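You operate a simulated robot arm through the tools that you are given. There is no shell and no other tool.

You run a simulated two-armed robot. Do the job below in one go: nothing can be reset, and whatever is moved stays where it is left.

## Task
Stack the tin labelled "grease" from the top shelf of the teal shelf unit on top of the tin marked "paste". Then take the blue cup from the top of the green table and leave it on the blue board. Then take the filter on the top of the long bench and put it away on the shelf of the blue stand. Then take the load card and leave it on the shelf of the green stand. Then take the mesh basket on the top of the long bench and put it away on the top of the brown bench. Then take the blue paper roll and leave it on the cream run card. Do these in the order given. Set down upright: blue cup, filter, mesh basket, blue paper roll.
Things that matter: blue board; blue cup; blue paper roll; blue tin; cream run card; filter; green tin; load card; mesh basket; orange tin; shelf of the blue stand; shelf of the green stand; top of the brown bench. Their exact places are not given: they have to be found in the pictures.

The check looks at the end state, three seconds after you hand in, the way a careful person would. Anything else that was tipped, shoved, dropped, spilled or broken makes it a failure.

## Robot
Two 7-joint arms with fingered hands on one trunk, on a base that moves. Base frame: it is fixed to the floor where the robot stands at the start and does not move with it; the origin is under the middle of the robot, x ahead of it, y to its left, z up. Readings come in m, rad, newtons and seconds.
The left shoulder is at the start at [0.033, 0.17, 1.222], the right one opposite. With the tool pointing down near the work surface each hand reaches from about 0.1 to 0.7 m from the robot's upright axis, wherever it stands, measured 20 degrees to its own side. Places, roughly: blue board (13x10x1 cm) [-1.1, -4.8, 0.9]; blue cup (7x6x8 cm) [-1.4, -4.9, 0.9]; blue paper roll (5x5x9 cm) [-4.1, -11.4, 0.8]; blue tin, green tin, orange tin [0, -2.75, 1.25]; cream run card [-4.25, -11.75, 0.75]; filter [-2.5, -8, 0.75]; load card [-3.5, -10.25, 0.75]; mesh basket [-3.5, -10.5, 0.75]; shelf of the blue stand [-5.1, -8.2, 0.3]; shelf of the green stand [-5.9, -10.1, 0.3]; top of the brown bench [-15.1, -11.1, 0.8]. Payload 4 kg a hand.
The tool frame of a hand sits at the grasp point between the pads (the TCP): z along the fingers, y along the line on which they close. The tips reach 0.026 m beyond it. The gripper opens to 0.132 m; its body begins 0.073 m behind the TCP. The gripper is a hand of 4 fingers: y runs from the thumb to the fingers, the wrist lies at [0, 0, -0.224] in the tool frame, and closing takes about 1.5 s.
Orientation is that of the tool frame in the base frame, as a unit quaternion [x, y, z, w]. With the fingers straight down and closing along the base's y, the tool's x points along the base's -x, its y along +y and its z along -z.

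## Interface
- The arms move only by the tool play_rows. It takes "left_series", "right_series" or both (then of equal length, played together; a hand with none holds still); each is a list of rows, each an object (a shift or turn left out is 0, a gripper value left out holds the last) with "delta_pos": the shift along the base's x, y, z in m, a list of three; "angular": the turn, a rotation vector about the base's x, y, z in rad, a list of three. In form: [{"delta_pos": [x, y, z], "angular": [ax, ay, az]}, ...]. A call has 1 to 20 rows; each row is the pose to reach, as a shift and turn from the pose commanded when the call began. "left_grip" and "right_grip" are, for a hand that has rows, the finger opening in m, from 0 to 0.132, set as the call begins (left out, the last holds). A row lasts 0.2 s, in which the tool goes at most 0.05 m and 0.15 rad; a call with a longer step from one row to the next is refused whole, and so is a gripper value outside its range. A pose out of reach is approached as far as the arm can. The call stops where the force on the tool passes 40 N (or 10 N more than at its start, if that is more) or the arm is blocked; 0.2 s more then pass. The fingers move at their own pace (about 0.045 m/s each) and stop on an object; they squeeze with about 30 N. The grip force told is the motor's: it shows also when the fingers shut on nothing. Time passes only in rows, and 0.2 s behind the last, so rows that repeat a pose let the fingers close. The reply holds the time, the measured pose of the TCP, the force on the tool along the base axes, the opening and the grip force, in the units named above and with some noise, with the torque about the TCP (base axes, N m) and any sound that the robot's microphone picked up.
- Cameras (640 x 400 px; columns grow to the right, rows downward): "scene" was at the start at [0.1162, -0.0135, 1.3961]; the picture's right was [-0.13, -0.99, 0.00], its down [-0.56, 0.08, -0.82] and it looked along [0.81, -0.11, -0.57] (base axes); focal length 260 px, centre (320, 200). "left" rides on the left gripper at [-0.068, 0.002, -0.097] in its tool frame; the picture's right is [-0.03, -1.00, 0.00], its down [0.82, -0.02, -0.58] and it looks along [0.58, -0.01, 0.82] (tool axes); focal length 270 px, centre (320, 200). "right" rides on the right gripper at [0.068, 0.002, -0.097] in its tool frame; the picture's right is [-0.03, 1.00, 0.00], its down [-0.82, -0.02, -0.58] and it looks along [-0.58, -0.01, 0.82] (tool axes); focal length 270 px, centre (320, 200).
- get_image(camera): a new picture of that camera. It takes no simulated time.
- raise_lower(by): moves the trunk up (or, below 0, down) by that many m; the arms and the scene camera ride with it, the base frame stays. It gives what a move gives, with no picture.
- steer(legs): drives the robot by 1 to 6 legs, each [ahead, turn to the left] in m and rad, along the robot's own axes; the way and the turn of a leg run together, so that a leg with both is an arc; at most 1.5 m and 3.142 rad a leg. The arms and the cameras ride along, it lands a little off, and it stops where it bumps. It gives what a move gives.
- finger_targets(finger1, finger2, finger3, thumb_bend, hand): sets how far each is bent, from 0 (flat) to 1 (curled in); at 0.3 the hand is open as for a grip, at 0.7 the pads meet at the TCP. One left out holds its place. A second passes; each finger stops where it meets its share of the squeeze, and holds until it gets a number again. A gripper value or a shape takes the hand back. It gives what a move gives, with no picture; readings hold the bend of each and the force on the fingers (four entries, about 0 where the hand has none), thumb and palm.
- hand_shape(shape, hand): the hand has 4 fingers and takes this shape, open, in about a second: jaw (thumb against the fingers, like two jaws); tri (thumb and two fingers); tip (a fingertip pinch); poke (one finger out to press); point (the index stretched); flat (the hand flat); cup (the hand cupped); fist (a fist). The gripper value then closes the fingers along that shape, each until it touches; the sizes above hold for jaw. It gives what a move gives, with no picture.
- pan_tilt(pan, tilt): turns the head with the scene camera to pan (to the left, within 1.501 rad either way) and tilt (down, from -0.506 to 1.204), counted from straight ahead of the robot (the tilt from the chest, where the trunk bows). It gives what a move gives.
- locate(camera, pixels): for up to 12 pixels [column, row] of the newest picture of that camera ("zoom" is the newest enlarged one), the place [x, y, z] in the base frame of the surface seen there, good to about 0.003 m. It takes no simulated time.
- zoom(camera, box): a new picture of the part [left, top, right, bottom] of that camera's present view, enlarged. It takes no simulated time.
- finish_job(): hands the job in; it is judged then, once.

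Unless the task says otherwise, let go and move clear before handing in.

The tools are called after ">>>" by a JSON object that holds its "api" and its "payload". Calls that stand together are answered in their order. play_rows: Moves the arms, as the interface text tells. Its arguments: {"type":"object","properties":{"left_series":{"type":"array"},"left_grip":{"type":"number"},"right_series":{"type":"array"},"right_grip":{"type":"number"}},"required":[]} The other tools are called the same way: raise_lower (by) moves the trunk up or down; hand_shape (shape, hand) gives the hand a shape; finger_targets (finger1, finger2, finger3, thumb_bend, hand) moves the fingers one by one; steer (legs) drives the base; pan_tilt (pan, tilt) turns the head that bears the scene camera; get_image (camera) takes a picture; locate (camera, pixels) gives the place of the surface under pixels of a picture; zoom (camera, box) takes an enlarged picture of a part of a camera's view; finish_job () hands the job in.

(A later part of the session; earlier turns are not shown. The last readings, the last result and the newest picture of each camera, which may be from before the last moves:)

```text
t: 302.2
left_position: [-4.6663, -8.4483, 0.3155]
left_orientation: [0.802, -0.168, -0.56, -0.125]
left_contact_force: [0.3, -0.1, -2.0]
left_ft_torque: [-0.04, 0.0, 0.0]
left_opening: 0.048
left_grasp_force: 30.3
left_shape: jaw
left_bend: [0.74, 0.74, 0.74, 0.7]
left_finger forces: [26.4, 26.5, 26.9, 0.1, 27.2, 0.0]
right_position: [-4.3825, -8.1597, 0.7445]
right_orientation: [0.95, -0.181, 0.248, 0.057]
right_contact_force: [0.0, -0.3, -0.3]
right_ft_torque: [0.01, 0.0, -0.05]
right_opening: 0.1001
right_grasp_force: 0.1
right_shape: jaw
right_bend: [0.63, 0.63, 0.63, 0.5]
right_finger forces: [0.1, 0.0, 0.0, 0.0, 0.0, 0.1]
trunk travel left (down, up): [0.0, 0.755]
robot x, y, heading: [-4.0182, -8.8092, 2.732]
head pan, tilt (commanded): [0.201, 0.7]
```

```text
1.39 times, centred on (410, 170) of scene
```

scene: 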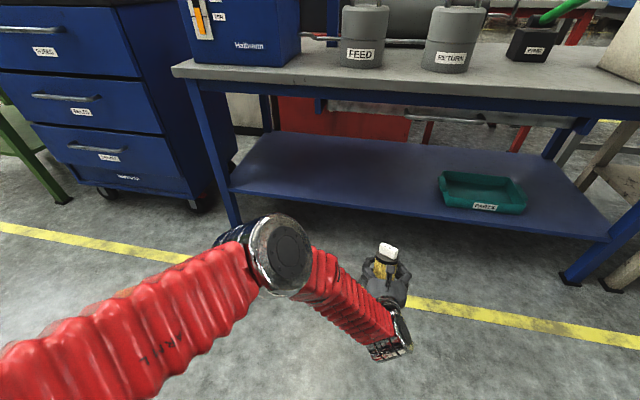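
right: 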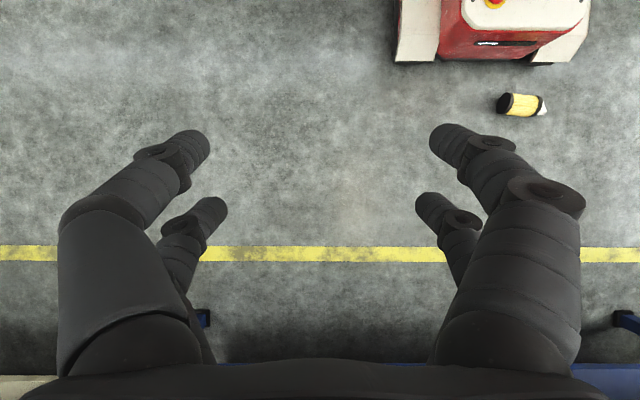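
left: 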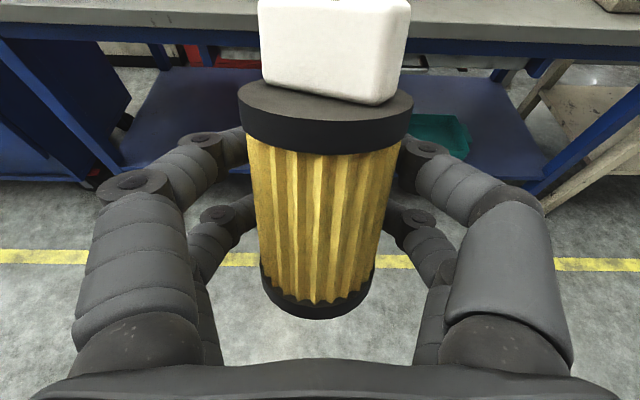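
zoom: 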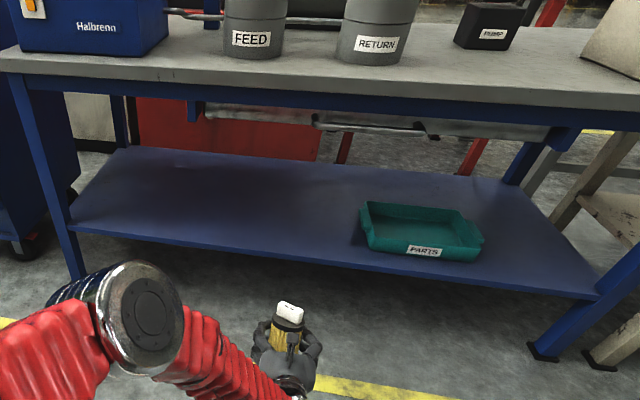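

The shelf surface is z≈0.26 and its edge is only ~2 cm behind the top's edge. Before inserting I'll raise the left hand by 3.5 cm and pull the right hand back and up, clear of the stand.

>>> {"api": "play_rows", "payload": {"left_series": [{"delta_pos": [0, 0, 0.01]}, {"delta_pos": [0, 0, 0.02]}, {"delta_pos": [0, 0, 0.03]}, {"delta_pos": [0, 0, 0.036]}, {"delta_pos": [0, 0, 0.036]}, {"delta_pos": [0, 0, 0.036]}], "right_series": [{"delta_pos": [0.03, -0.013, 0.0]}, {"delta_pos": [0.06, -0.026, 0.0]}, {"delta_pos": [0.09, -0.039, 0.0]}, {"delta_pos": [0.12, -0.052, 0.02]}, {"delta_pos": [0.15, -0.065, 0.04]}, {"delta_pos": [0.15, -0.065, 0.06]}]}}

>>> {"api": "get_image", "payload": {"camera": "scene"}}

```text
t: 303.6
left_position: [-4.6658, -8.4501, 0.3527]
left_orientation: [0.801, -0.166, -0.562, -0.124]
left_contact_force: [0.5, -0.5, -2.5]
left_ft_torque: [0.03, -0.05, 0.04]
left_opening: 0.0482
left_grasp_force: 30.9
left_shape: jaw
left_bend: [0.74, 0.74, 0.74, 0.7]
left_finger forces: [26.6, 26.4, 26.8, 0.1, 27.2, 0.1]
right_position: [-4.3074, -8.2777, 0.7146]
right_orientation: [0.95, -0.181, 0.247, 0.056]
right_contact_force: [0.3, -0.3, 0.2]
right_ft_torque: [0.03, 0.04, 0.01]
right_opening: 0.0999
right_grasp_force: 0.1
right_shape: jaw
right_bend: [0.63, 0.63, 0.63, 0.5]
right_finger forces: [0.0, 0.1, 0.1, 0.1, 0.0, 0.0]
right hand out of reach, approached as far as the arm can: row 1, 2, 3, 4, 5, 6
trunk travel left (down, up): [0.0, 0.755]
robot x, y, heading: [-4.0185, -8.809, 2.735]
head pan, tilt (commanded): [0.201, 0.7]
```

```text
taken
```

scene: 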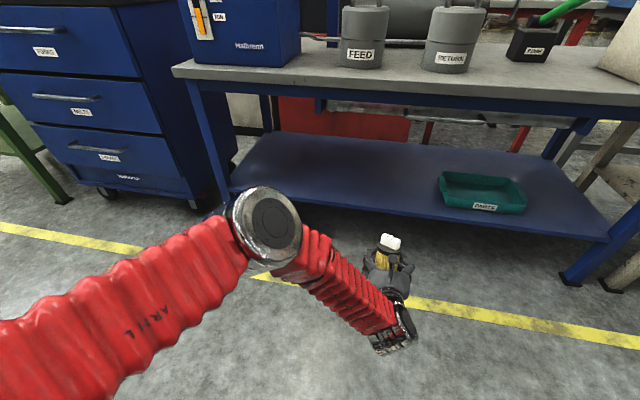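

The right hand is now back enough (its wrist stays outside the edge). I'll drive in 0.25 m and check.

>>> {"api": "steer", "payload": {"legs": [[0.25, 0]]}}

>>> {"api": "get_image", "payload": {"camera": "scene"}}

>>> {"api": "get_image", "payload": {"camera": "left"}}

```text
t: 305.5
left_position: [-4.8923, -8.3499, 0.3516]
left_orientation: [0.801, -0.168, -0.56, -0.126]
left_contact_force: [-0.2, 0.4, -2.1]
left_ft_torque: [0.0, 0.0, 0.02]
left_opening: 0.0484
left_grasp_force: 29.4
left_shape: jaw
left_bend: [0.74, 0.74, 0.74, 0.7]
left_finger forces: [26.4, 26.5, 27.0, 0.0, 27.2, 0.0]
right_position: [-4.5341, -8.1769, 0.7131]
right_orientation: [0.949, -0.183, 0.248, 0.057]
right_contact_force: [-0.1, 0.5, 0.3]
right_ft_torque: [0.01, -0.01, 0.01]
right_opening: 0.1001
right_grasp_force: 0.1
right_shape: jaw
right_bend: [0.63, 0.63, 0.63, 0.5]
right_finger forces: [0.0, 0.0, 0.0, 0.0, 0.1, 0.1]
trunk travel left (down, up): [0.0, 0.755]
robot x, y, heading: [-4.2411, -8.7081, 2.728]
head pan, tilt (commanded): [0.201, 0.7]
```

```text
taken
```

scene: 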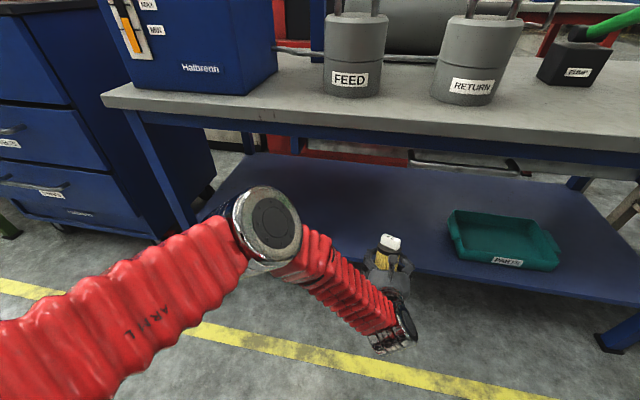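

```text
taken
```

left: 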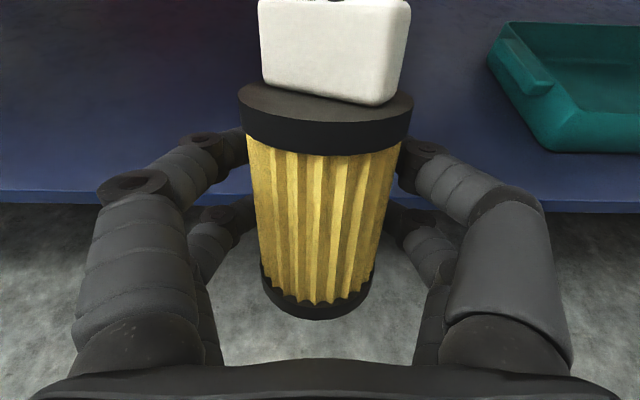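

Clear so far; the hand is just before the shelf edge at (390,265). I'll drive in another 0.145 m.

>>> {"api": "steer", "payload": {"legs": [[0.145, 0]]}}

>>> {"api": "get_image", "payload": {"camera": "scene"}}

>>> {"api": "get_image", "payload": {"camera": "left"}}

```text
t: 306.8
left_position: [-5.0267, -8.2908, 0.3525]
left_orientation: [0.802, -0.168, -0.56, -0.125]
left_contact_force: [0.0, 0.4, -2.1]
left_ft_torque: [-0.03, -0.02, 0.02]
left_opening: 0.048
left_grasp_force: 29.8
left_shape: jaw
left_bend: [0.74, 0.74, 0.74, 0.7]
left_finger forces: [26.5, 26.4, 26.9, 0.0, 27.1, 0.1]
right_position: [-4.6689, -8.1193, 0.7144]
right_orientation: [0.95, -0.183, 0.248, 0.057]
right_contact_force: [-0.9, -0.9, 0.2]
right_ft_torque: [-0.04, 0.05, -0.01]
right_opening: 0.1
right_grasp_force: 0.1
right_shape: jaw
right_bend: [0.63, 0.63, 0.63, 0.5]
right_finger forces: [0.0, 0.0, 0.0, 0.1, 0.0, 0.0]
trunk travel left (down, up): [0.0, 0.755]
robot x, y, heading: [-4.3745, -8.65, 2.728]
head pan, tilt (commanded): [0.201, 0.7]
```

```text
taken
```

scene: 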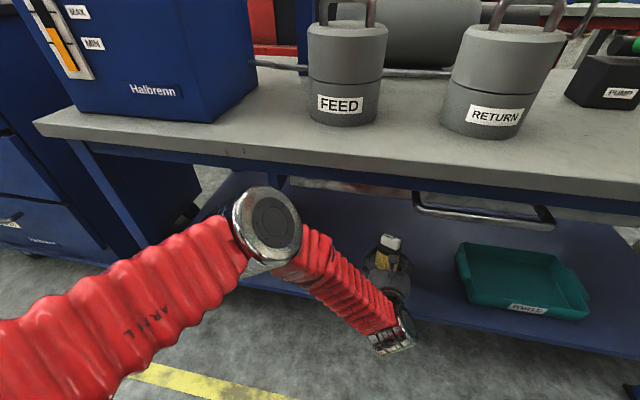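

```text
taken
```

left: 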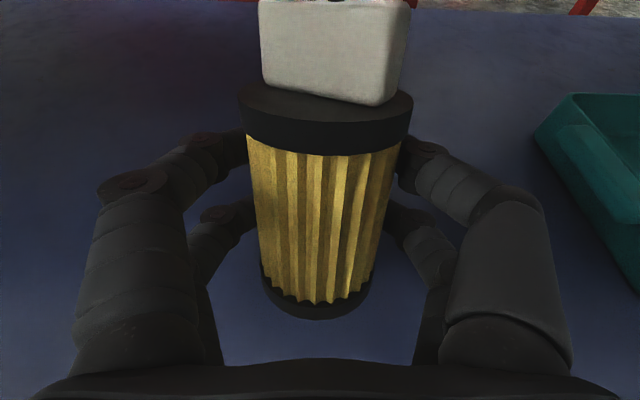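

The filter is over the shelf (n≈−0.10). I'll lower it toward the shelf, checking for contact of its lower edge.

>>> {"api": "play_rows", "payload": {"left_series": [{"delta_pos": [0, 0, -0.01]}, {"delta_pos": [0, 0, -0.02]}, {"delta_pos": [0, 0, -0.03]}, {"delta_pos": [0, 0, -0.03]}]}}

>>> {"api": "play_rows", "payload": {"left_series": [{"delta_pos": [0, 0, -0.002]}, {"delta_pos": [0, 0, -0.002]}]}}

>>> {"api": "play_rows", "payload": {"left_series": [{"delta_pos": [0, 0, -0.002]}, {"delta_pos": [0, 0, -0.002]}]}}

>>> {"api": "zoom", "payload": {"camera": "scene", "box": [330, 210, 450, 300]}}

```text
t: 307.8
left_position: [-5.0267, -8.2915, 0.324]
left_orientation: [0.802, -0.169, -0.56, -0.126]
left_contact_force: [0.3, 0.1, -1.9]
left_ft_torque: [0.01, -0.03, 0.03]
left_opening: 0.0482
left_grasp_force: 29.5
left_shape: jaw
left_bend: [0.74, 0.74, 0.74, 0.7]
left_finger forces: [26.4, 26.4, 26.9, 0.0, 27.1, 0.0]
right_position: [-4.6682, -8.1185, 0.7163]
right_orientation: [0.95, -0.183, 0.247, 0.057]
right_contact_force: [-0.4, 0.7, -0.7]
right_ft_torque: [0.02, 0.02, -0.01]
right_opening: 0.1002
right_grasp_force: 0.1
right_shape: jaw
right_bend: [0.63, 0.63, 0.63, 0.5]
right_finger forces: [0.0, 0.0, 0.0, 0.0, 0.1, 0.0]
trunk travel left (down, up): [0.0, 0.755]
robot x, y, heading: [-4.3783, -8.6503, 2.729]
head pan, tilt (commanded): [0.201, 0.7]
```

```text
t: 308.4
left_position: [-5.0263, -8.2908, 0.3221]
left_orientation: [0.801, -0.168, -0.561, -0.125]
left_contact_force: [0.4, 0.2, -2.2]
left_ft_torque: [-0.01, 0.01, 0.0]
left_opening: 0.0481
left_grasp_force: 30.7
left_shape: jaw
left_bend: [0.74, 0.74, 0.74, 0.7]
left_finger forces: [26.5, 26.4, 26.9, 0.0, 27.1, 0.0]
right_position: [-4.6693, -8.1185, 0.7137]
right_orientation: [0.95, -0.183, 0.247, 0.057]
right_contact_force: [-0.1, -0.7, -0.1]
right_ft_torque: [0.02, -0.04, 0.0]
right_opening: 0.0998
right_grasp_force: 0.1
right_shape: jaw
right_bend: [0.63, 0.63, 0.63, 0.5]
right_finger forces: [0.1, 0.1, 0.0, 0.0, 0.1, 0.0]
trunk travel left (down, up): [0.0, 0.755]
robot x, y, heading: [-4.3804, -8.6518, 2.729]
head pan, tilt (commanded): [0.201, 0.7]
```

```text
t: 309.0
left_position: [-5.0272, -8.2904, 0.3195]
left_orientation: [0.801, -0.168, -0.561, -0.126]
left_contact_force: [0.6, -0.5, 0.1]
left_ft_torque: [0.02, 0.0, -0.01]
left_opening: 0.0483
left_grasp_force: 30.1
left_shape: jaw
left_bend: [0.74, 0.74, 0.74, 0.7]
left_finger forces: [26.4, 26.3, 26.8, 0.0, 27.2, 0.0]
right_position: [-4.6684, -8.1196, 0.7155]
right_orientation: [0.95, -0.183, 0.247, 0.058]
right_contact_force: [0.2, 1.0, 0.6]
right_ft_torque: [-0.01, 0.0, 0.01]
right_opening: 0.0999
right_grasp_force: 0.1
right_shape: jaw
right_bend: [0.63, 0.63, 0.63, 0.5]
right_finger forces: [0.1, 0.0, 0.0, 0.0, 0.0, 0.0]
trunk travel left (down, up): [0.0, 0.755]
robot x, y, heading: [-4.377, -8.6542, 2.729]
head pan, tilt (commanded): [0.201, 0.7]
```

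```text
4.44 times, centred on (390, 255) of scene
```

zoom: 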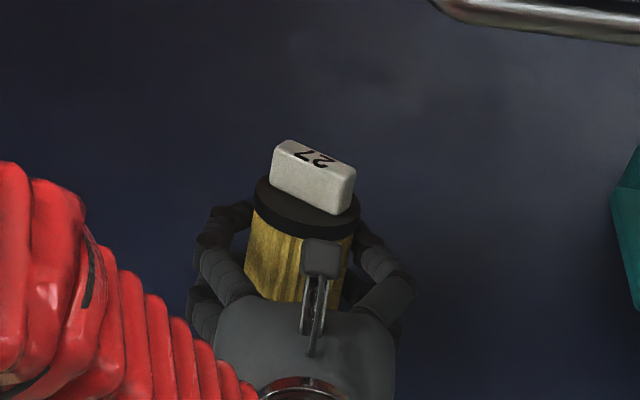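

The lower edge has touched (weight taken, ~0.1 N). I'll relax the grip to a light hold so that the filter can swing flat, and look.

>>> {"api": "play_rows", "payload": {"left_series": [{"delta_pos": [0, 0, 0]}, {"delta_pos": [0, 0, 0]}, {"delta_pos": [0, 0, 0]}], "left_grip": 0.0525}}

>>> {"api": "get_image", "payload": {"camera": "left"}}

```text
t: 309.8
left_position: [-5.0267, -8.292, 0.3202]
left_orientation: [0.801, -0.167, -0.561, -0.125]
left_contact_force: [0.7, 0.1, 0.3]
left_ft_torque: [0.02, 0.05, -0.03]
left_opening: 0.0537
left_grasp_force: 0.1
left_shape: jaw
left_bend: [0.73, 0.73, 0.73, 0.7]
left_finger forces: [0.4, 0.6, 0.5, 0.0, 0.6, 0.0]
right_position: [-4.6701, -8.1189, 0.7162]
right_orientation: [0.95, -0.184, 0.246, 0.057]
right_contact_force: [0.0, -0.2, -0.4]
right_ft_torque: [0.01, 0.01, 0.0]
right_opening: 0.0999
right_grasp_force: 0.1
right_shape: jaw
right_bend: [0.63, 0.63, 0.63, 0.5]
right_finger forces: [0.0, 0.0, 0.0, 0.0, 0.0, 0.1]
trunk travel left (down, up): [0.0, 0.755]
robot x, y, heading: [-4.3793, -8.6505, 2.728]
head pan, tilt (commanded): [0.201, 0.7]
```

```text
taken
```

left: 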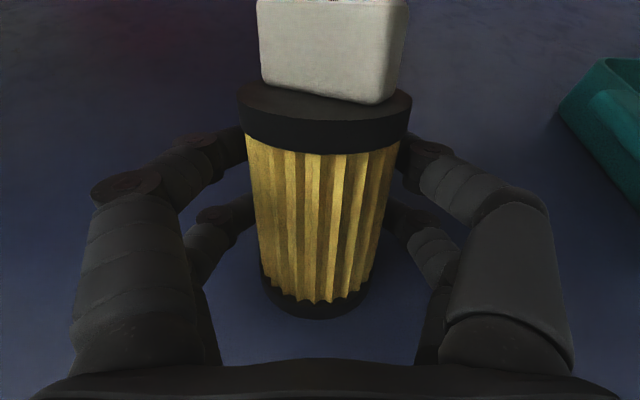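

Light hold (~0.5 N each). Now lower in 2 mm steps so the base settles flat.

>>> {"api": "play_rows", "payload": {"left_series": [{"delta_pos": [0, 0, -0.002]}, {"delta_pos": [0, 0, -0.004]}, {"delta_pos": [0, 0, -0.004]}]}}

>>> {"api": "get_image", "payload": {"camera": "left"}}

```text
t: 310.6
left_position: [-5.0264, -8.2911, 0.3165]
left_orientation: [0.802, -0.168, -0.56, -0.125]
left_contact_force: [0.2, -0.7, -0.1]
left_ft_torque: [-0.01, 0.02, 0.0]
left_opening: 0.0531
left_grasp_force: 0.1
left_shape: jaw
left_bend: [0.73, 0.73, 0.73, 0.7]
left_finger forces: [0.0, 0.0, 0.0, 0.0, 0.1, 0.0]
right_position: [-4.6691, -8.1194, 0.7154]
right_orientation: [0.95, -0.183, 0.246, 0.057]
right_contact_force: [0.2, 0.7, 0.1]
right_ft_torque: [0.06, 0.01, -0.01]
right_opening: 0.1003
right_grasp_force: 0.1
right_shape: jaw
right_bend: [0.63, 0.63, 0.63, 0.5]
right_finger forces: [0.0, 0.0, 0.0, 0.0, 0.0, 0.1]
trunk travel left (down, up): [0.0, 0.755]
robot x, y, heading: [-4.3787, -8.652, 2.729]
head pan, tilt (commanded): [0.201, 0.7]
```

```text
taken
```

left: 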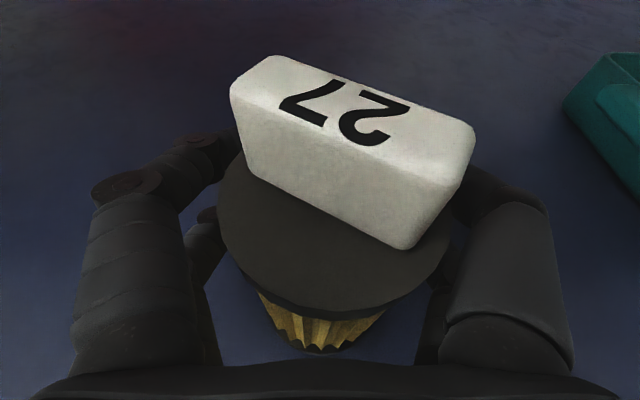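

The filter swung up; the cap now faces the camera. I'll check whether it stands flat or leans on the hand.

>>> {"api": "zoom", "payload": {"camera": "scene", "box": [330, 210, 450, 300]}}

>>> {"api": "locate", "payload": {"camera": "left", "pixels": [[235, 200], [435, 260], [300, 290], [300, 240], [380, 280], [360, 110], [400, 150], [300, 90], [320, 340], [300, 320]]}}

```text
4.44 times, centred on (390, 255) of scene
```

zoom: 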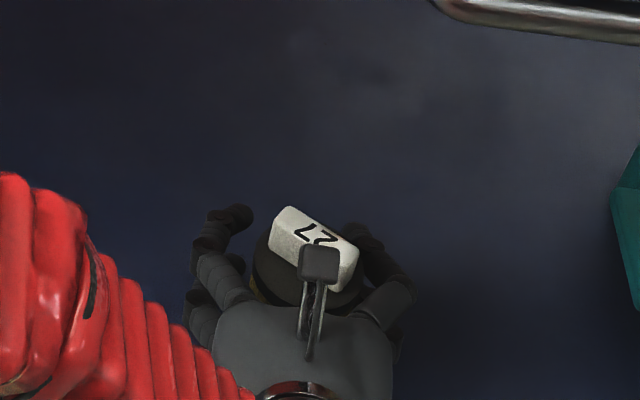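

```text
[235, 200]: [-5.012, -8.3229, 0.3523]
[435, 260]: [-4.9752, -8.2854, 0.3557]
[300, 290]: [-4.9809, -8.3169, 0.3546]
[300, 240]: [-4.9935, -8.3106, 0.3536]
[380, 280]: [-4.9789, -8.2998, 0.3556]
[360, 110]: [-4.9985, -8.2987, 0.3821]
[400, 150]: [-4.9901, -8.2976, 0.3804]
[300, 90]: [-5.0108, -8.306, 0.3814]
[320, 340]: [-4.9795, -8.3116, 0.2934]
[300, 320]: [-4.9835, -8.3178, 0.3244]
```

The cap plane is level (z≈0.354 all round), so the filter stands upright on the shelf at ≈[-5.009,-8.303]. I'll open the fingers wide and check.

>>> {"api": "play_rows", "payload": {"left_series": [{"delta_pos": [0, 0, 0]}, {"delta_pos": [0, 0, 0]}, {"delta_pos": [0, 0, 0]}, {"delta_pos": [0, 0, 0]}, {"delta_pos": [0, 0, 0]}, {"delta_pos": [0, 0, 0]}], "left_grip": 0.12}}

>>> {"api": "get_image", "payload": {"camera": "left"}}

```text
t: 312.0
left_position: [-5.0269, -8.2909, 0.3163]
left_orientation: [0.801, -0.168, -0.56, -0.125]
left_contact_force: [0.0, 0.1, -0.6]
left_ft_torque: [0.01, -0.04, 0.04]
left_opening: 0.1197
left_grasp_force: 0.1
left_shape: jaw
left_bend: [0.47, 0.47, 0.47, 0.32]
left_finger forces: [0.0, 0.1, 0.0, 0.0, 0.0, 0.0]
right_position: [-4.6683, -8.1183, 0.7156]
right_orientation: [0.95, -0.183, 0.247, 0.057]
right_contact_force: [-1.6, -0.4, 0.0]
right_ft_torque: [-0.04, 0.0, 0.01]
right_opening: 0.1003
right_grasp_force: 0.0
right_shape: jaw
right_bend: [0.63, 0.63, 0.63, 0.5]
right_finger forces: [0.0, 0.0, 0.0, 0.0, 0.1, 0.0]
trunk travel left (down, up): [0.0, 0.755]
robot x, y, heading: [-4.3792, -8.6498, 2.734]
head pan, tilt (commanded): [0.201, 0.7]
```

```text
taken
```

left: 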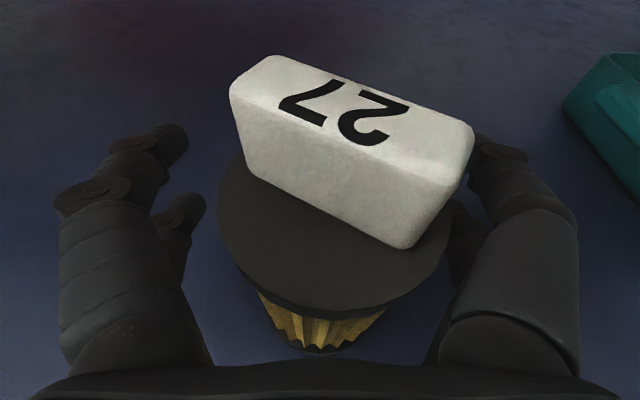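

It stays upright. I'll back the robot straight out 0.12 m, then check.

>>> {"api": "steer", "payload": {"legs": [[-0.12, 0]]}}

>>> {"api": "get_image", "payload": {"camera": "left"}}

>>> {"api": "steer", "payload": {"legs": [[-0.35, 0]]}}

>>> {"api": "get_image", "payload": {"camera": "scene"}}

>>> {"api": "zoom", "payload": {"camera": "scene", "box": [260, 90, 560, 260]}}

```text
t: 313.3
left_position: [-4.9152, -8.3387, 0.3158]
left_orientation: [0.801, -0.168, -0.561, -0.126]
left_contact_force: [-0.5, -0.3, 0.0]
left_ft_torque: [-0.02, 0.03, -0.04]
left_opening: 0.1198
left_grasp_force: 0.0
left_shape: jaw
left_bend: [0.47, 0.47, 0.47, 0.32]
left_finger forces: [0.0, 0.1, 0.0, 0.0, 0.1, 0.1]
right_position: [-4.5567, -8.1664, 0.7151]
right_orientation: [0.95, -0.184, 0.248, 0.057]
right_contact_force: [-0.8, -0.4, 0.3]
right_ft_torque: [0.0, -0.02, 0.03]
right_opening: 0.1002
right_grasp_force: 0.1
right_shape: jaw
right_bend: [0.63, 0.63, 0.63, 0.5]
right_finger forces: [0.0, 0.0, 0.1, 0.0, 0.1, 0.0]
trunk travel left (down, up): [0.0, 0.755]
robot x, y, heading: [-4.2677, -8.705, 2.723]
head pan, tilt (commanded): [0.201, 0.7]
```

```text
taken
```

left: 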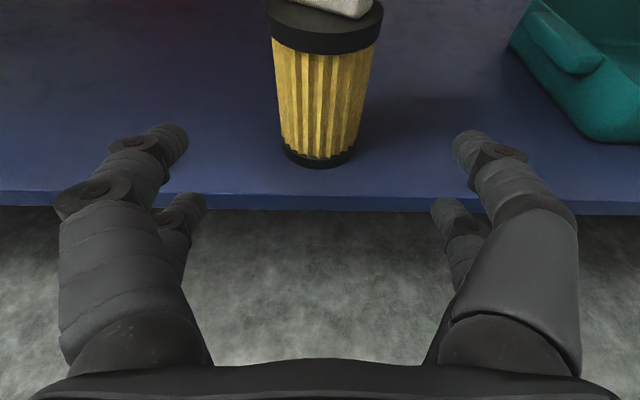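

```text
t: 315.6
left_position: [-4.5956, -8.4875, 0.316]
left_orientation: [0.802, -0.164, -0.561, -0.122]
left_contact_force: [0.1, -0.1, 0.7]
left_ft_torque: [0.0, -0.02, 0.0]
left_opening: 0.12
left_grasp_force: 0.0
left_shape: jaw
left_bend: [0.47, 0.47, 0.47, 0.32]
left_finger forces: [0.1, 0.0, 0.0, 0.1, 0.1, 0.0]
right_position: [-4.2392, -8.3114, 0.7167]
right_orientation: [0.951, -0.178, 0.246, 0.057]
right_contact_force: [0.1, 0.1, 0.3]
right_ft_torque: [0.01, -0.01, 0.01]
right_opening: 0.0999
right_grasp_force: 0.0
right_shape: jaw
right_bend: [0.63, 0.63, 0.63, 0.5]
right_finger forces: [0.0, 0.0, 0.0, 0.0, 0.1, 0.0]
trunk travel left (down, up): [0.0, 0.755]
robot x, y, heading: [-3.9427, -8.8406, 2.746]
head pan, tilt (commanded): [0.201, 0.7]
```

```text
taken
```

scene: 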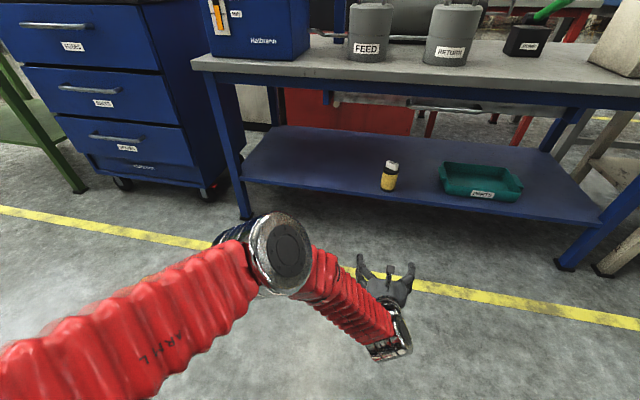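

```text
2.13 times, centred on (410, 175) of scene
```

zoom: 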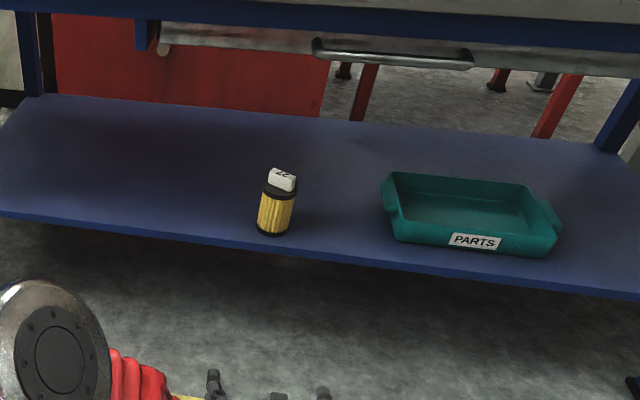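

The filter stands upright on the blue stand's shelf. Next the load card. I'll raise the trunk and bring the left hand back to a neutral tool-down pose.

>>> {"api": "raise_lower", "payload": {"by": 0.4}}

>>> {"api": "raise_lower", "payload": {"by": 0.05}}

>>> {"api": "play_rows", "payload": {"left_series": [{"delta_pos": [0.01, -0.01, 0.04], "angular": [-0.045, -0.106, 0]}, {"delta_pos": [0.02, -0.02, 0.08], "angular": [-0.09, -0.212, 0]}, {"delta_pos": [0.03, -0.04, 0.115], "angular": [-0.135, -0.319, 0]}, {"delta_pos": [0.04, -0.06, 0.15], "angular": [-0.18, -0.425, 0]}, {"delta_pos": [0.05, -0.08, 0.185], "angular": [-0.225, -0.531, 0]}, {"delta_pos": [0.06, -0.1, 0.22], "angular": [-0.27, -0.637, 0]}, {"delta_pos": [0.06, -0.12, 0.255], "angular": [-0.315, -0.743, 0]}, {"delta_pos": [0.06, -0.14, 0.29], "angular": [-0.36, -0.85, 0]}, {"delta_pos": [0.06, -0.16, 0.32], "angular": [-0.405, -0.956, 0]}, {"delta_pos": [0.06, -0.18, 0.35], "angular": [-0.45, -1.062, 0]}, {"delta_pos": [0.06, -0.2, 0.38], "angular": [-0.477, -1.126, 0]}, {"delta_pos": [0.06, -0.2, 0.4], "angular": [-0.477, -1.126, 0]}], "left_grip": 0.132}}

>>> {"api": "get_image", "payload": {"camera": "scene"}}

```text
t: 319.4
left_position: [-4.6211, -8.4998, 0.75]
left_orientation: [0.788, -0.156, -0.585, -0.114]
left_contact_force: [-0.6, 0.0, -0.1]
left_ft_torque: [0.01, -0.05, 0.03]
left_opening: 0.1198
left_grasp_force: 0.0
left_shape: jaw
left_bend: [0.47, 0.47, 0.47, 0.32]
left_finger forces: [0.1, 0.0, 0.0, 0.0, 0.0, 0.1]
right_position: [-4.2399, -8.3106, 1.1159]
right_orientation: [0.951, -0.178, 0.246, 0.057]
right_contact_force: [0.5, -0.9, 0.2]
right_ft_torque: [0.0, -0.01, -0.01]
right_opening: 0.1002
right_grasp_force: 0.0
right_shape: jaw
right_bend: [0.63, 0.63, 0.63, 0.5]
right_finger forces: [0.0, 0.0, 0.0, 0.0, 0.0, 0.0]
trunk travel left (down, up): [-0.4, 0.355]
robot x, y, heading: [-3.945, -8.8386, 2.743]
head pan, tilt (commanded): [0.201, 0.7]
```

```text
t: 320.3
left_position: [-4.6333, -8.5064, 0.8182]
left_orientation: [0.782, -0.151, -0.595, -0.112]
left_contact_force: [0.2, -0.4, 0.0]
left_ft_torque: [0.01, 0.03, 0.04]
left_opening: 0.1197
left_grasp_force: 0.2
left_shape: jaw
left_bend: [0.47, 0.47, 0.47, 0.32]
left_finger forces: [0.0, 0.0, 0.0, 0.1, 0.0, 0.1]
right_position: [-4.2396, -8.3108, 1.1663]
right_orientation: [0.951, -0.179, 0.246, 0.057]
right_contact_force: [-0.4, 0.1, 0.4]
right_ft_torque: [-0.04, 0.0, 0.0]
right_opening: 0.1
right_grasp_force: 0.0
right_shape: jaw
right_bend: [0.63, 0.63, 0.63, 0.5]
right_finger forces: [0.0, 0.0, 0.0, 0.0, 0.0, 0.0]
trunk travel left (down, up): [-0.45, 0.305]
robot x, y, heading: [-3.9454, -8.84, 2.74]
head pan, tilt (commanded): [0.201, 0.7]
```

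```text
t: 322.9
left_position: [-4.5455, -8.6828, 1.2114]
left_orientation: [0.98, -0.196, -0.029, -0.014]
left_contact_force: [-0.2, -0.2, -0.4]
left_ft_torque: [-0.01, 0.01, -0.01]
left_opening: 0.1317
left_grasp_force: 0.1
left_shape: jaw
left_bend: [0.3, 0.3, 0.3, 0.3]
left_finger forces: [0.0, 0.1, 0.0, 0.1, 0.0, 0.0]
right_position: [-4.2401, -8.3102, 1.1648]
right_orientation: [0.951, -0.178, 0.245, 0.056]
right_contact_force: [0.3, -0.9, -0.3]
right_ft_torque: [-0.03, 0.02, -0.02]
right_opening: 0.1
right_grasp_force: 0.0
right_shape: jaw
right_bend: [0.63, 0.63, 0.63, 0.5]
right_finger forces: [0.0, 0.1, 0.0, 0.1, 0.1, 0.1]
trunk travel left (down, up): [-0.45, 0.305]
robot x, y, heading: [-3.9433, -8.8416, 2.744]
head pan, tilt (commanded): [0.201, 0.7]
```

```text
taken
```

scene: 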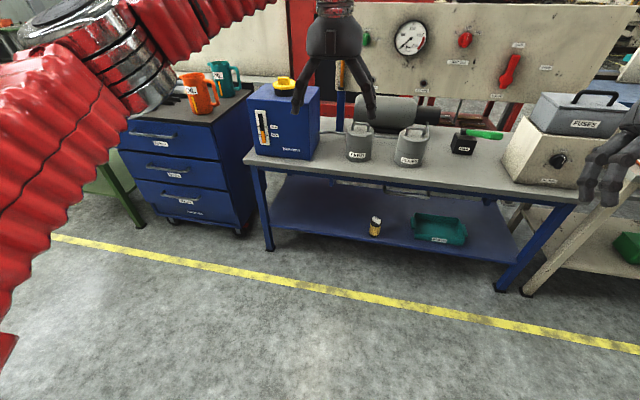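

I'll bring both hands to neutral tool-down poses for driving.

>>> {"api": "play_rows", "payload": {"right_series": [{"delta_pos": [-0.013, -0.026, 0.011], "angular": [0.041, 0.093, 0]}, {"delta_pos": [-0.026, -0.052, 0.022], "angular": [0.082, 0.187, 0]}, {"delta_pos": [-0.04, -0.078, 0.033], "angular": [0.122, 0.28, 0]}, {"delta_pos": [-0.053, -0.104, 0.044], "angular": [0.163, 0.374, 0]}, {"delta_pos": [-0.066, -0.13, 0.055], "angular": [0.204, 0.467, 0]}, {"delta_pos": [-0.066, -0.13, 0.055], "angular": [0.204, 0.467, 0]}], "left_series": [{"delta_pos": [0.009, -0.035, 0.004], "angular": [-0.008, -0.01, 0]}, {"delta_pos": [0.017, -0.069, 0.008], "angular": [-0.016, -0.02, 0]}, {"delta_pos": [0.026, -0.104, 0.012], "angular": [-0.024, -0.03, 0]}, {"delta_pos": [0.034, -0.138, 0.016], "angular": [-0.032, -0.04, 0]}, {"delta_pos": [0.043, -0.173, 0.02], "angular": [-0.039, -0.051, 0]}, {"delta_pos": [0.043, -0.173, 0.02], "angular": [-0.039, -0.051, 0]}], "right_grip": 0.132}}

>>> {"api": "pan_tilt", "payload": {"pan": 1.3, "tilt": 0.4}}

>>> {"api": "get_image", "payload": {"camera": "scene"}}

```text
t: 324.3
left_position: [-4.5018, -8.8566, 1.2294]
left_orientation: [0.981, -0.196, 0.001, 0.001]
left_contact_force: [-1.1, -0.6, -0.4]
left_ft_torque: [-0.03, -0.04, 0.0]
left_opening: 0.132
left_grasp_force: 0.1
left_shape: jaw
left_bend: [0.3, 0.3, 0.3, 0.3]
left_finger forces: [0.1, 0.0, 0.0, 0.0, 0.0, 0.1]
right_position: [-4.3046, -8.4411, 1.2198]
right_orientation: [0.983, -0.184, -0.001, 0.001]
right_contact_force: [0.3, -0.2, -0.3]
right_ft_torque: [0.01, 0.03, 0.02]
right_opening: 0.1317
right_grasp_force: 0.0
right_shape: jaw
right_bend: [0.3, 0.3, 0.3, 0.3]
right_finger forces: [0.0, 0.1, 0.0, 0.0, 0.0, 0.0]
trunk travel left (down, up): [-0.45, 0.305]
robot x, y, heading: [-3.9424, -8.8378, 2.743]
head pan, tilt (commanded): [0.201, 0.7]
```

```text
t: 325.7
left_position: [-4.5027, -8.8581, 1.2303]
left_orientation: [0.981, -0.196, 0.0, 0.0]
left_contact_force: [0.4, 0.1, -0.4]
left_ft_torque: [0.01, -0.02, 0.02]
left_opening: 0.1317
left_grasp_force: 0.0
left_shape: jaw
left_bend: [0.3, 0.3, 0.3, 0.3]
left_finger forces: [0.2, 0.1, 0.0, 0.0, 0.0, 0.1]
right_position: [-4.3048, -8.4433, 1.2215]
right_orientation: [0.983, -0.184, -0.001, 0.0]
right_contact_force: [-0.6, -0.3, -0.7]
right_ft_torque: [-0.01, 0.0, -0.04]
right_opening: 0.1321
right_grasp_force: 0.0
right_shape: jaw
right_bend: [0.3, 0.3, 0.3, 0.3]
right_finger forces: [0.0, 0.0, 0.0, 0.0, 0.1, 0.0]
trunk travel left (down, up): [-0.45, 0.305]
robot x, y, heading: [-3.9441, -8.8422, 2.734]
head pan, tilt (commanded): [1.3, 0.4]
```

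```text
taken
```

scene: 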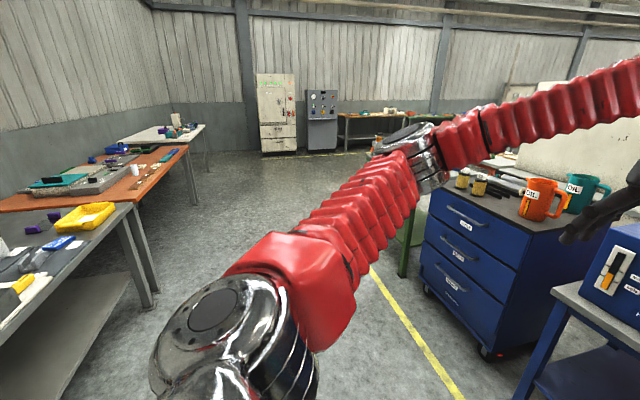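

>>> {"api": "zoom", "payload": {"camera": "scene", "box": [0, 110, 240, 330]}}

>>> {"api": "locate", "payload": {"camera": "scene", "pixels": [[82, 217], [57, 243], [20, 262], [35, 285], [130, 205], [75, 185], [55, 175], [140, 170], [170, 132], [155, 290], [190, 205], [205, 125]]}}

```text
1.82 times, centred on (120, 220) of scene
```

zoom: 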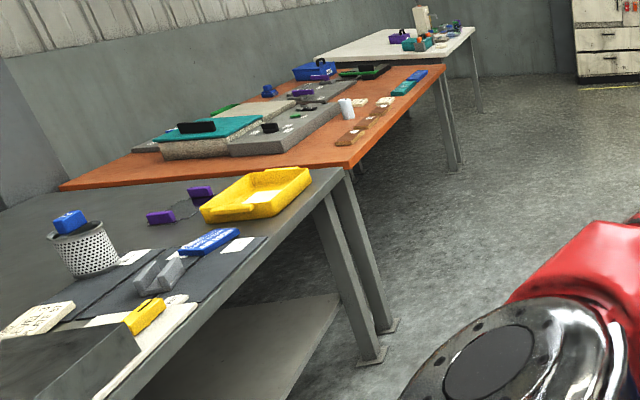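

```text
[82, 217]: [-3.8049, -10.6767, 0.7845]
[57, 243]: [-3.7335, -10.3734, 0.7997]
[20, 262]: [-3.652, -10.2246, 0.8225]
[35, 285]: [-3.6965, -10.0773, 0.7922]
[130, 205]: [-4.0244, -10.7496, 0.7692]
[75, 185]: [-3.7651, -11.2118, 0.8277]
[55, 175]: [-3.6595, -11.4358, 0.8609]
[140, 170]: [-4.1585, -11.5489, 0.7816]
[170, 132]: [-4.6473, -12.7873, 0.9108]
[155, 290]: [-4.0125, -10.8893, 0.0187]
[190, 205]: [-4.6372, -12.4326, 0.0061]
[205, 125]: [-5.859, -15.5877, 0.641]
```

I see the mesh basket (white perforated bin) and some cards on the long bench's far end. I'll turn left along the aisle and drive nearer.

>>> {"api": "steer", "payload": {"legs": [[0, 0.78]]}}

>>> {"api": "steer", "payload": {"legs": [[0, 0.78]]}}

>>> {"api": "pan_tilt", "payload": {"pan": 0.5, "tilt": 0.5}}

>>> {"api": "get_image", "payload": {"camera": "scene"}}

```text
t: 328.3
left_position: [-4.3343, -9.2395, 1.2304]
left_orientation: [0.983, 0.185, 0.0, 0.001]
left_contact_force: [0.3, -0.8, 0.2]
left_ft_torque: [-0.01, 0.0, -0.01]
left_opening: 0.132
left_grasp_force: 0.0
left_shape: jaw
left_bend: [0.3, 0.3, 0.3, 0.3]
left_finger forces: [0.1, 0.0, 0.0, 0.0, 0.0, 0.0]
right_position: [-4.479, -8.8048, 1.2213]
right_orientation: [0.98, 0.197, 0.0, 0.0]
right_contact_force: [-0.5, 0.6, -0.7]
right_ft_torque: [-0.01, -0.01, 0.02]
right_opening: 0.1322
right_grasp_force: 0.0
right_shape: jaw
right_bend: [0.3, 0.3, 0.3, 0.3]
right_finger forces: [0.1, 0.1, 0.0, 0.0, 0.0, 0.0]
trunk travel left (down, up): [-0.45, 0.305]
robot x, y, heading: [-3.9559, -8.7953, -2.774]
head pan, tilt (commanded): [1.3, 0.4]
```

```text
t: 331.0
left_position: [-3.9103, -9.3772, 1.2313]
left_orientation: [0.836, 0.549, 0.001, 0.001]
left_contact_force: [0.3, -0.2, -0.4]
left_ft_torque: [0.01, -0.01, 0.03]
left_opening: 0.1321
left_grasp_force: 0.1
left_shape: jaw
left_bend: [0.3, 0.3, 0.3, 0.3]
left_finger forces: [0.0, 0.0, 0.0, 0.0, 0.0, 0.1]
right_position: [-4.3213, -9.1724, 1.2216]
right_orientation: [0.83, 0.558, 0.0, 0.0]
right_contact_force: [-0.2, -0.4, 0.6]
right_ft_torque: [-0.01, -0.04, 0.05]
right_opening: 0.132
right_grasp_force: 0.0
right_shape: jaw
right_bend: [0.3, 0.3, 0.3, 0.3]
right_finger forces: [0.1, 0.0, 0.0, 0.1, 0.1, 0.1]
trunk travel left (down, up): [-0.45, 0.305]
robot x, y, heading: [-4.0055, -8.7804, -1.991]
head pan, tilt (commanded): [1.3, 0.4]
```

```text
t: 332.2
left_position: [-3.9074, -9.3766, 1.2314]
left_orientation: [0.836, 0.549, 0.0, 0.001]
left_contact_force: [-0.2, 0.6, -1.1]
left_ft_torque: [-0.03, 0.0, -0.01]
left_opening: 0.1319
left_grasp_force: 0.1
left_shape: jaw
left_bend: [0.3, 0.3, 0.3, 0.3]
left_finger forces: [0.0, 0.0, 0.0, 0.1, 0.0, 0.0]
right_position: [-4.3204, -9.1722, 1.2232]
right_orientation: [0.83, 0.557, -0.001, 0.0]
right_contact_force: [0.1, -0.5, 0.3]
right_ft_torque: [0.01, 0.04, 0.04]
right_opening: 0.132
right_grasp_force: 0.1
right_shape: jaw
right_bend: [0.3, 0.3, 0.3, 0.3]
right_finger forces: [0.0, 0.0, 0.0, 0.0, 0.0, 0.0]
trunk travel left (down, up): [-0.45, 0.305]
robot x, y, heading: [-4.0042, -8.7769, -1.993]
head pan, tilt (commanded): [0.499, 0.499]
```

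```text
taken
```

scene: 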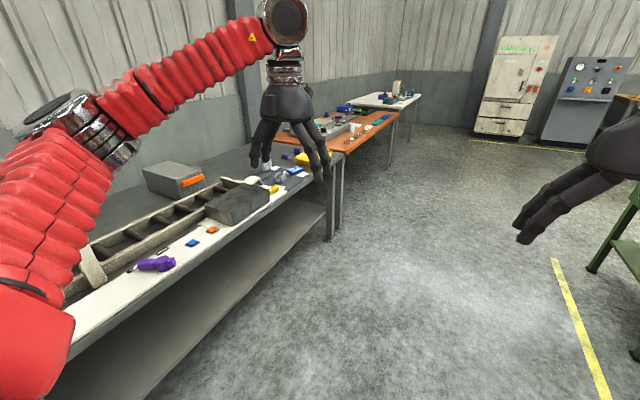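

The aisle is clear. I'll drive 1.05 m ahead and turn left to face the bench end.

>>> {"api": "steer", "payload": {"legs": [[1.05, 0]]}}

>>> {"api": "steer", "payload": {"legs": [[0, 0.79]]}}

>>> {"api": "steer", "payload": {"legs": [[0, 0.79]]}}

>>> {"api": "pan_tilt", "payload": {"pan": -0.2, "tilt": 0.7}}

>>> {"api": "get_image", "payload": {"camera": "scene"}}

>>> {"api": "zoom", "payload": {"camera": "scene", "box": [200, 90, 480, 240]}}

```text
t: 337.7
left_position: [-4.3619, -10.3471, 1.2321]
left_orientation: [0.839, 0.543, 0.001, 0.0]
left_contact_force: [0.1, 0.6, -0.2]
left_ft_torque: [-0.01, -0.01, -0.06]
left_opening: 0.132
left_grasp_force: 0.0
left_shape: jaw
left_bend: [0.3, 0.3, 0.3, 0.3]
left_finger forces: [0.0, 0.1, 0.0, 0.0, 0.0, 0.0]
right_position: [-4.7694, -10.1381, 1.2226]
right_orientation: [0.833, 0.553, -0.001, 0.0]
right_contact_force: [-0.6, 1.2, -0.2]
right_ft_torque: [0.02, -0.01, 0.02]
right_opening: 0.1319
right_grasp_force: 0.0
right_shape: jaw
right_bend: [0.3, 0.3, 0.3, 0.3]
right_finger forces: [0.0, 0.0, 0.1, 0.1, 0.0, 0.0]
trunk travel left (down, up): [-0.45, 0.305]
robot x, y, heading: [-4.4469, -9.7537, -2.006]
head pan, tilt (commanded): [0.499, 0.499]
```

```text
t: 340.5
left_position: [-3.9603, -10.1079, 1.2321]
left_orientation: [0.564, 0.826, 0.001, 0.0]
left_contact_force: [-0.3, -0.5, 0.4]
left_ft_torque: [0.03, 0.0, 0.03]
left_opening: 0.1321
left_grasp_force: 0.0
left_shape: jaw
left_bend: [0.3, 0.3, 0.3, 0.3]
left_finger forces: [0.0, 0.0, 0.1, 0.0, 0.0, 0.1]
right_position: [-4.3971, -10.2536, 1.2232]
right_orientation: [0.555, 0.832, 0.0, 0.0]
right_contact_force: [-0.3, -0.4, 0.5]
right_ft_torque: [0.04, -0.01, 0.0]
right_opening: 0.132
right_grasp_force: 0.1
right_shape: jaw
right_bend: [0.3, 0.3, 0.3, 0.3]
right_finger forces: [0.1, 0.0, 0.1, 0.0, 0.1, 0.0]
trunk travel left (down, up): [-0.45, 0.305]
robot x, y, heading: [-4.4887, -9.7639, -1.21]
head pan, tilt (commanded): [0.499, 0.499]
```

```text
t: 343.1
left_position: [-3.863, -9.6521, 1.2317]
left_orientation: [0.219, 0.976, -0.001, 0.0]
left_contact_force: [-0.1, 0.3, -0.8]
left_ft_torque: [-0.07, 0.03, -0.01]
left_opening: 0.1318
left_grasp_force: 0.1
left_shape: jaw
left_bend: [0.3, 0.3, 0.3, 0.3]
left_finger forces: [0.0, 0.1, 0.1, 0.0, 0.0, 0.0]
right_position: [-4.0795, -10.0569, 1.2247]
right_orientation: [0.209, 0.978, -0.002, 0.0]
right_contact_force: [-0.5, 1.1, 0.0]
right_ft_torque: [-0.06, 0.05, -0.04]
right_opening: 0.1321
right_grasp_force: 0.1
right_shape: jaw
right_bend: [0.3, 0.3, 0.3, 0.3]
right_finger forces: [0.1, 0.0, 0.0, 0.0, 0.0, 0.1]
trunk travel left (down, up): [-0.45, 0.305]
robot x, y, heading: [-4.5062, -9.8106, -0.437]
head pan, tilt (commanded): [0.499, 0.499]
stopped in leg 1: the robot was blocked; the commanded pose is now the measured one
```

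```text
t: 344.2
left_position: [-3.8648, -9.6557, 1.2354]
left_orientation: [0.22, 0.976, 0.001, 0.002]
left_contact_force: [0.4, 0.1, 0.6]
left_ft_torque: [0.02, -0.02, -0.01]
left_opening: 0.1321
left_grasp_force: 0.1
left_shape: jaw
left_bend: [0.3, 0.3, 0.3, 0.3]
left_finger forces: [0.0, 0.1, 0.0, 0.1, 0.0, 0.1]
right_position: [-4.0815, -10.0616, 1.2252]
right_orientation: [0.21, 0.978, 0.001, 0.001]
right_contact_force: [0.2, -0.2, 0.1]
right_ft_torque: [0.02, 0.01, 0.04]
right_opening: 0.132
right_grasp_force: 0.0
right_shape: jaw
right_bend: [0.3, 0.3, 0.3, 0.3]
right_finger forces: [0.0, 0.1, 0.1, 0.0, 0.2, 0.1]
trunk travel left (down, up): [-0.45, 0.305]
robot x, y, heading: [-4.5051, -9.8079, -0.437]
head pan, tilt (commanded): [-0.201, 0.7]
```

```text
taken
```

scene: 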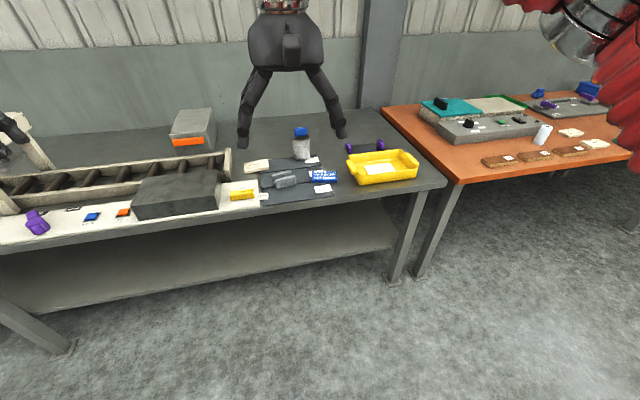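

```text
2.29 times, centred on (340, 165) of scene
```

zoom: 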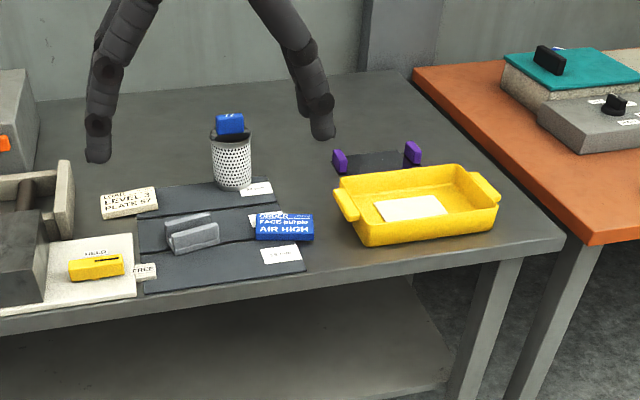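

I see a cream card "L… LEVEL 3 PLATE…" at zoom (128,200) and a blue card "ORDER … AIR HIGH". I'll zoom closer to read them.

>>> {"api": "zoom", "payload": {"camera": "scene", "box": [235, 120, 345, 210]}}

>>> {"api": "locate", "payload": {"camera": "zoom", "pixels": [[100, 100], [50, 90], [130, 250], [320, 110], [330, 40], [480, 180], [200, 320], [350, 300]]}}

```text
4.44 times, centred on (290, 165) of scene
```

zoom: 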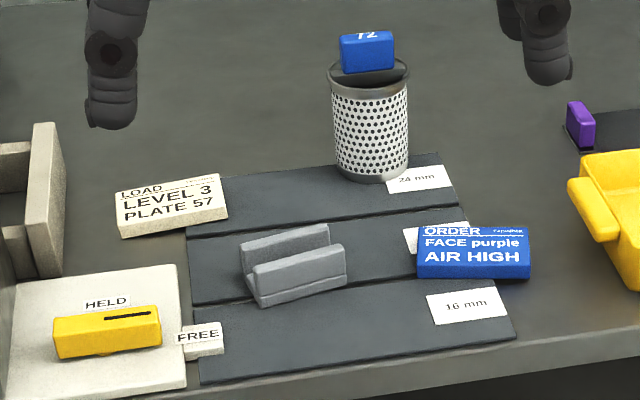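

```text
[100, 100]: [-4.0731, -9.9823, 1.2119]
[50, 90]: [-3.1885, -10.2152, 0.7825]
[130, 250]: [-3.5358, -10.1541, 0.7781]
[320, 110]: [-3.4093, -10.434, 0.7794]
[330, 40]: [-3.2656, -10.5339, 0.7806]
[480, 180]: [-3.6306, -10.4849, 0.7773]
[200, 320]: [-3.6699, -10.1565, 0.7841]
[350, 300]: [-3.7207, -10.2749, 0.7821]
```

The cream card reads "LOAD LEVEL 3 PLATE 57" – that is the load card; the mesh basket (white, perforated, blue "12" tag) stands behind it. I'll measure the card's corners.

>>> {"api": "locate", "payload": {"camera": "zoom", "pixels": [[116, 190], [121, 236], [218, 175], [228, 216], [170, 205], [120, 220], [225, 205], [107, 345], [165, 330], [60, 330], [240, 270], [200, 345]]}}

>>> {"api": "locate", "payload": {"camera": "scene", "pixels": [[0, 255], [440, 188], [300, 130], [301, 155], [296, 135], [308, 148], [270, 200], [400, 165], [330, 210], [215, 185]]}}

```text
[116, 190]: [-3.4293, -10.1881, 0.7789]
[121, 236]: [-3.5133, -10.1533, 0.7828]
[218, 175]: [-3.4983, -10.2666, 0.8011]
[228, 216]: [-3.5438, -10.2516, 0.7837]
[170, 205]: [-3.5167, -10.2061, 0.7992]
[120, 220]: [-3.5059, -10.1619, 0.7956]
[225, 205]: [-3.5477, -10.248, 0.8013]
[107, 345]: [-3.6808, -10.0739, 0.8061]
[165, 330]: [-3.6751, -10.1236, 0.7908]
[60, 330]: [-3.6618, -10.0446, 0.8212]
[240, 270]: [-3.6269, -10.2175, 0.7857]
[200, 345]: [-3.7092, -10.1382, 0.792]
```

```text
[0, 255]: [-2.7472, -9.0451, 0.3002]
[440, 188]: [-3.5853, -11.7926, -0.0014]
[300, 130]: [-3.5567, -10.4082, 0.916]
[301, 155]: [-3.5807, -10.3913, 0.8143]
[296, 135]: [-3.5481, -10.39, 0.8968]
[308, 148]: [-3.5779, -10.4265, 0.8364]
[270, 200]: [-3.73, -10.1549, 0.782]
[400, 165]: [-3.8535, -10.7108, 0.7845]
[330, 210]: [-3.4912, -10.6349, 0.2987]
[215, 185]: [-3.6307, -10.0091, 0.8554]
```

The load card is ≈10.3×5.5×2 cm at about [-3.505,-10.212]. Before grasping I want to see the green stand's opening, so I'll turn right to look at it.

>>> {"api": "steer", "payload": {"legs": [[0, -0.78]]}}

>>> {"api": "steer", "payload": {"legs": [[0, -0.78]]}}

>>> {"api": "pan_tilt", "payload": {"pan": -0.9, "tilt": 0.5}}

>>> {"api": "get_image", "payload": {"camera": "scene"}}

```text
t: 346.9
left_position: [-3.9431, -10.1524, 1.2329]
left_orientation: [0.576, 0.817, 0.001, 0.0]
left_contact_force: [0.5, -0.7, 0.7]
left_ft_torque: [0.01, 0.0, -0.01]
left_opening: 0.132
left_grasp_force: 0.2
left_shape: jaw
left_bend: [0.3, 0.3, 0.3, 0.3]
left_finger forces: [0.0, 0.0, 0.0, 0.0, 0.1, 0.1]
right_position: [-4.3823, -10.287, 1.2241]
right_orientation: [0.567, 0.824, 0.0, 0.001]
right_contact_force: [0.3, -0.4, -0.6]
right_ft_torque: [0.01, 0.02, -0.02]
right_opening: 0.1319
right_grasp_force: 0.0
right_shape: jaw
right_bend: [0.3, 0.3, 0.3, 0.3]
right_finger forces: [0.0, 0.0, 0.0, 0.1, 0.0, 0.2]
trunk travel left (down, up): [-0.45, 0.305]
robot x, y, heading: [-4.4601, -9.7953, -1.216]
head pan, tilt (commanded): [-0.201, 0.7]
```

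```text
t: 349.9
left_position: [-4.3652, -10.4145, 1.2368]
left_orientation: [0.851, 0.526, 0.002, 0.003]
left_contact_force: [-0.7, 0.3, 0.7]
left_ft_torque: [-0.02, -0.07, -0.01]
left_opening: 0.1319
left_grasp_force: 0.0
left_shape: jaw
left_bend: [0.3, 0.3, 0.3, 0.3]
left_finger forces: [0.0, 0.0, 0.0, 0.1, 0.0, 0.1]
right_position: [-4.7677, -10.1894, 1.2242]
right_orientation: [0.845, 0.535, 0.001, 0.003]
right_contact_force: [-1.0, 0.4, 0.4]
right_ft_torque: [-0.06, -0.09, 0.0]
right_opening: 0.1321
right_grasp_force: 0.1
right_shape: jaw
right_bend: [0.3, 0.3, 0.3, 0.3]
right_finger forces: [0.0, 0.0, 0.0, 0.0, 0.0, 0.0]
trunk travel left (down, up): [-0.45, 0.305]
robot x, y, heading: [-4.4172, -9.8145, -2.013]
head pan, tilt (commanded): [-0.201, 0.7]
stopped in leg 1: the robot was blocked; the commanded pose is now the measured one
```

```text
t: 351.0
left_position: [-4.3596, -10.4167, 1.2347]
left_orientation: [0.85, 0.527, 0.001, 0.001]
left_contact_force: [-0.2, 0.3, 0.1]
left_ft_torque: [0.03, 0.03, -0.04]
left_opening: 0.1321
left_grasp_force: 0.1
left_shape: jaw
left_bend: [0.3, 0.3, 0.3, 0.3]
left_finger forces: [0.0, 0.1, 0.0, 0.0, 0.0, 0.0]
right_position: [-4.761, -10.1901, 1.2272]
right_orientation: [0.845, 0.535, -0.001, 0.002]
right_contact_force: [0.3, 0.1, 0.6]
right_ft_torque: [-0.02, -0.01, -0.01]
right_opening: 0.132
right_grasp_force: 0.1
right_shape: jaw
right_bend: [0.3, 0.3, 0.3, 0.3]
right_finger forces: [0.0, 0.1, 0.0, 0.0, 0.0, 0.0]
trunk travel left (down, up): [-0.45, 0.305]
robot x, y, heading: [-4.4197, -9.8174, -2.009]
head pan, tilt (commanded): [-0.901, 0.499]
```

```text
taken
```

scene: 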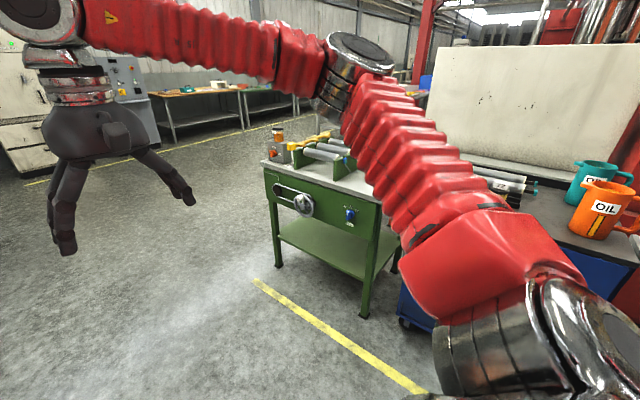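

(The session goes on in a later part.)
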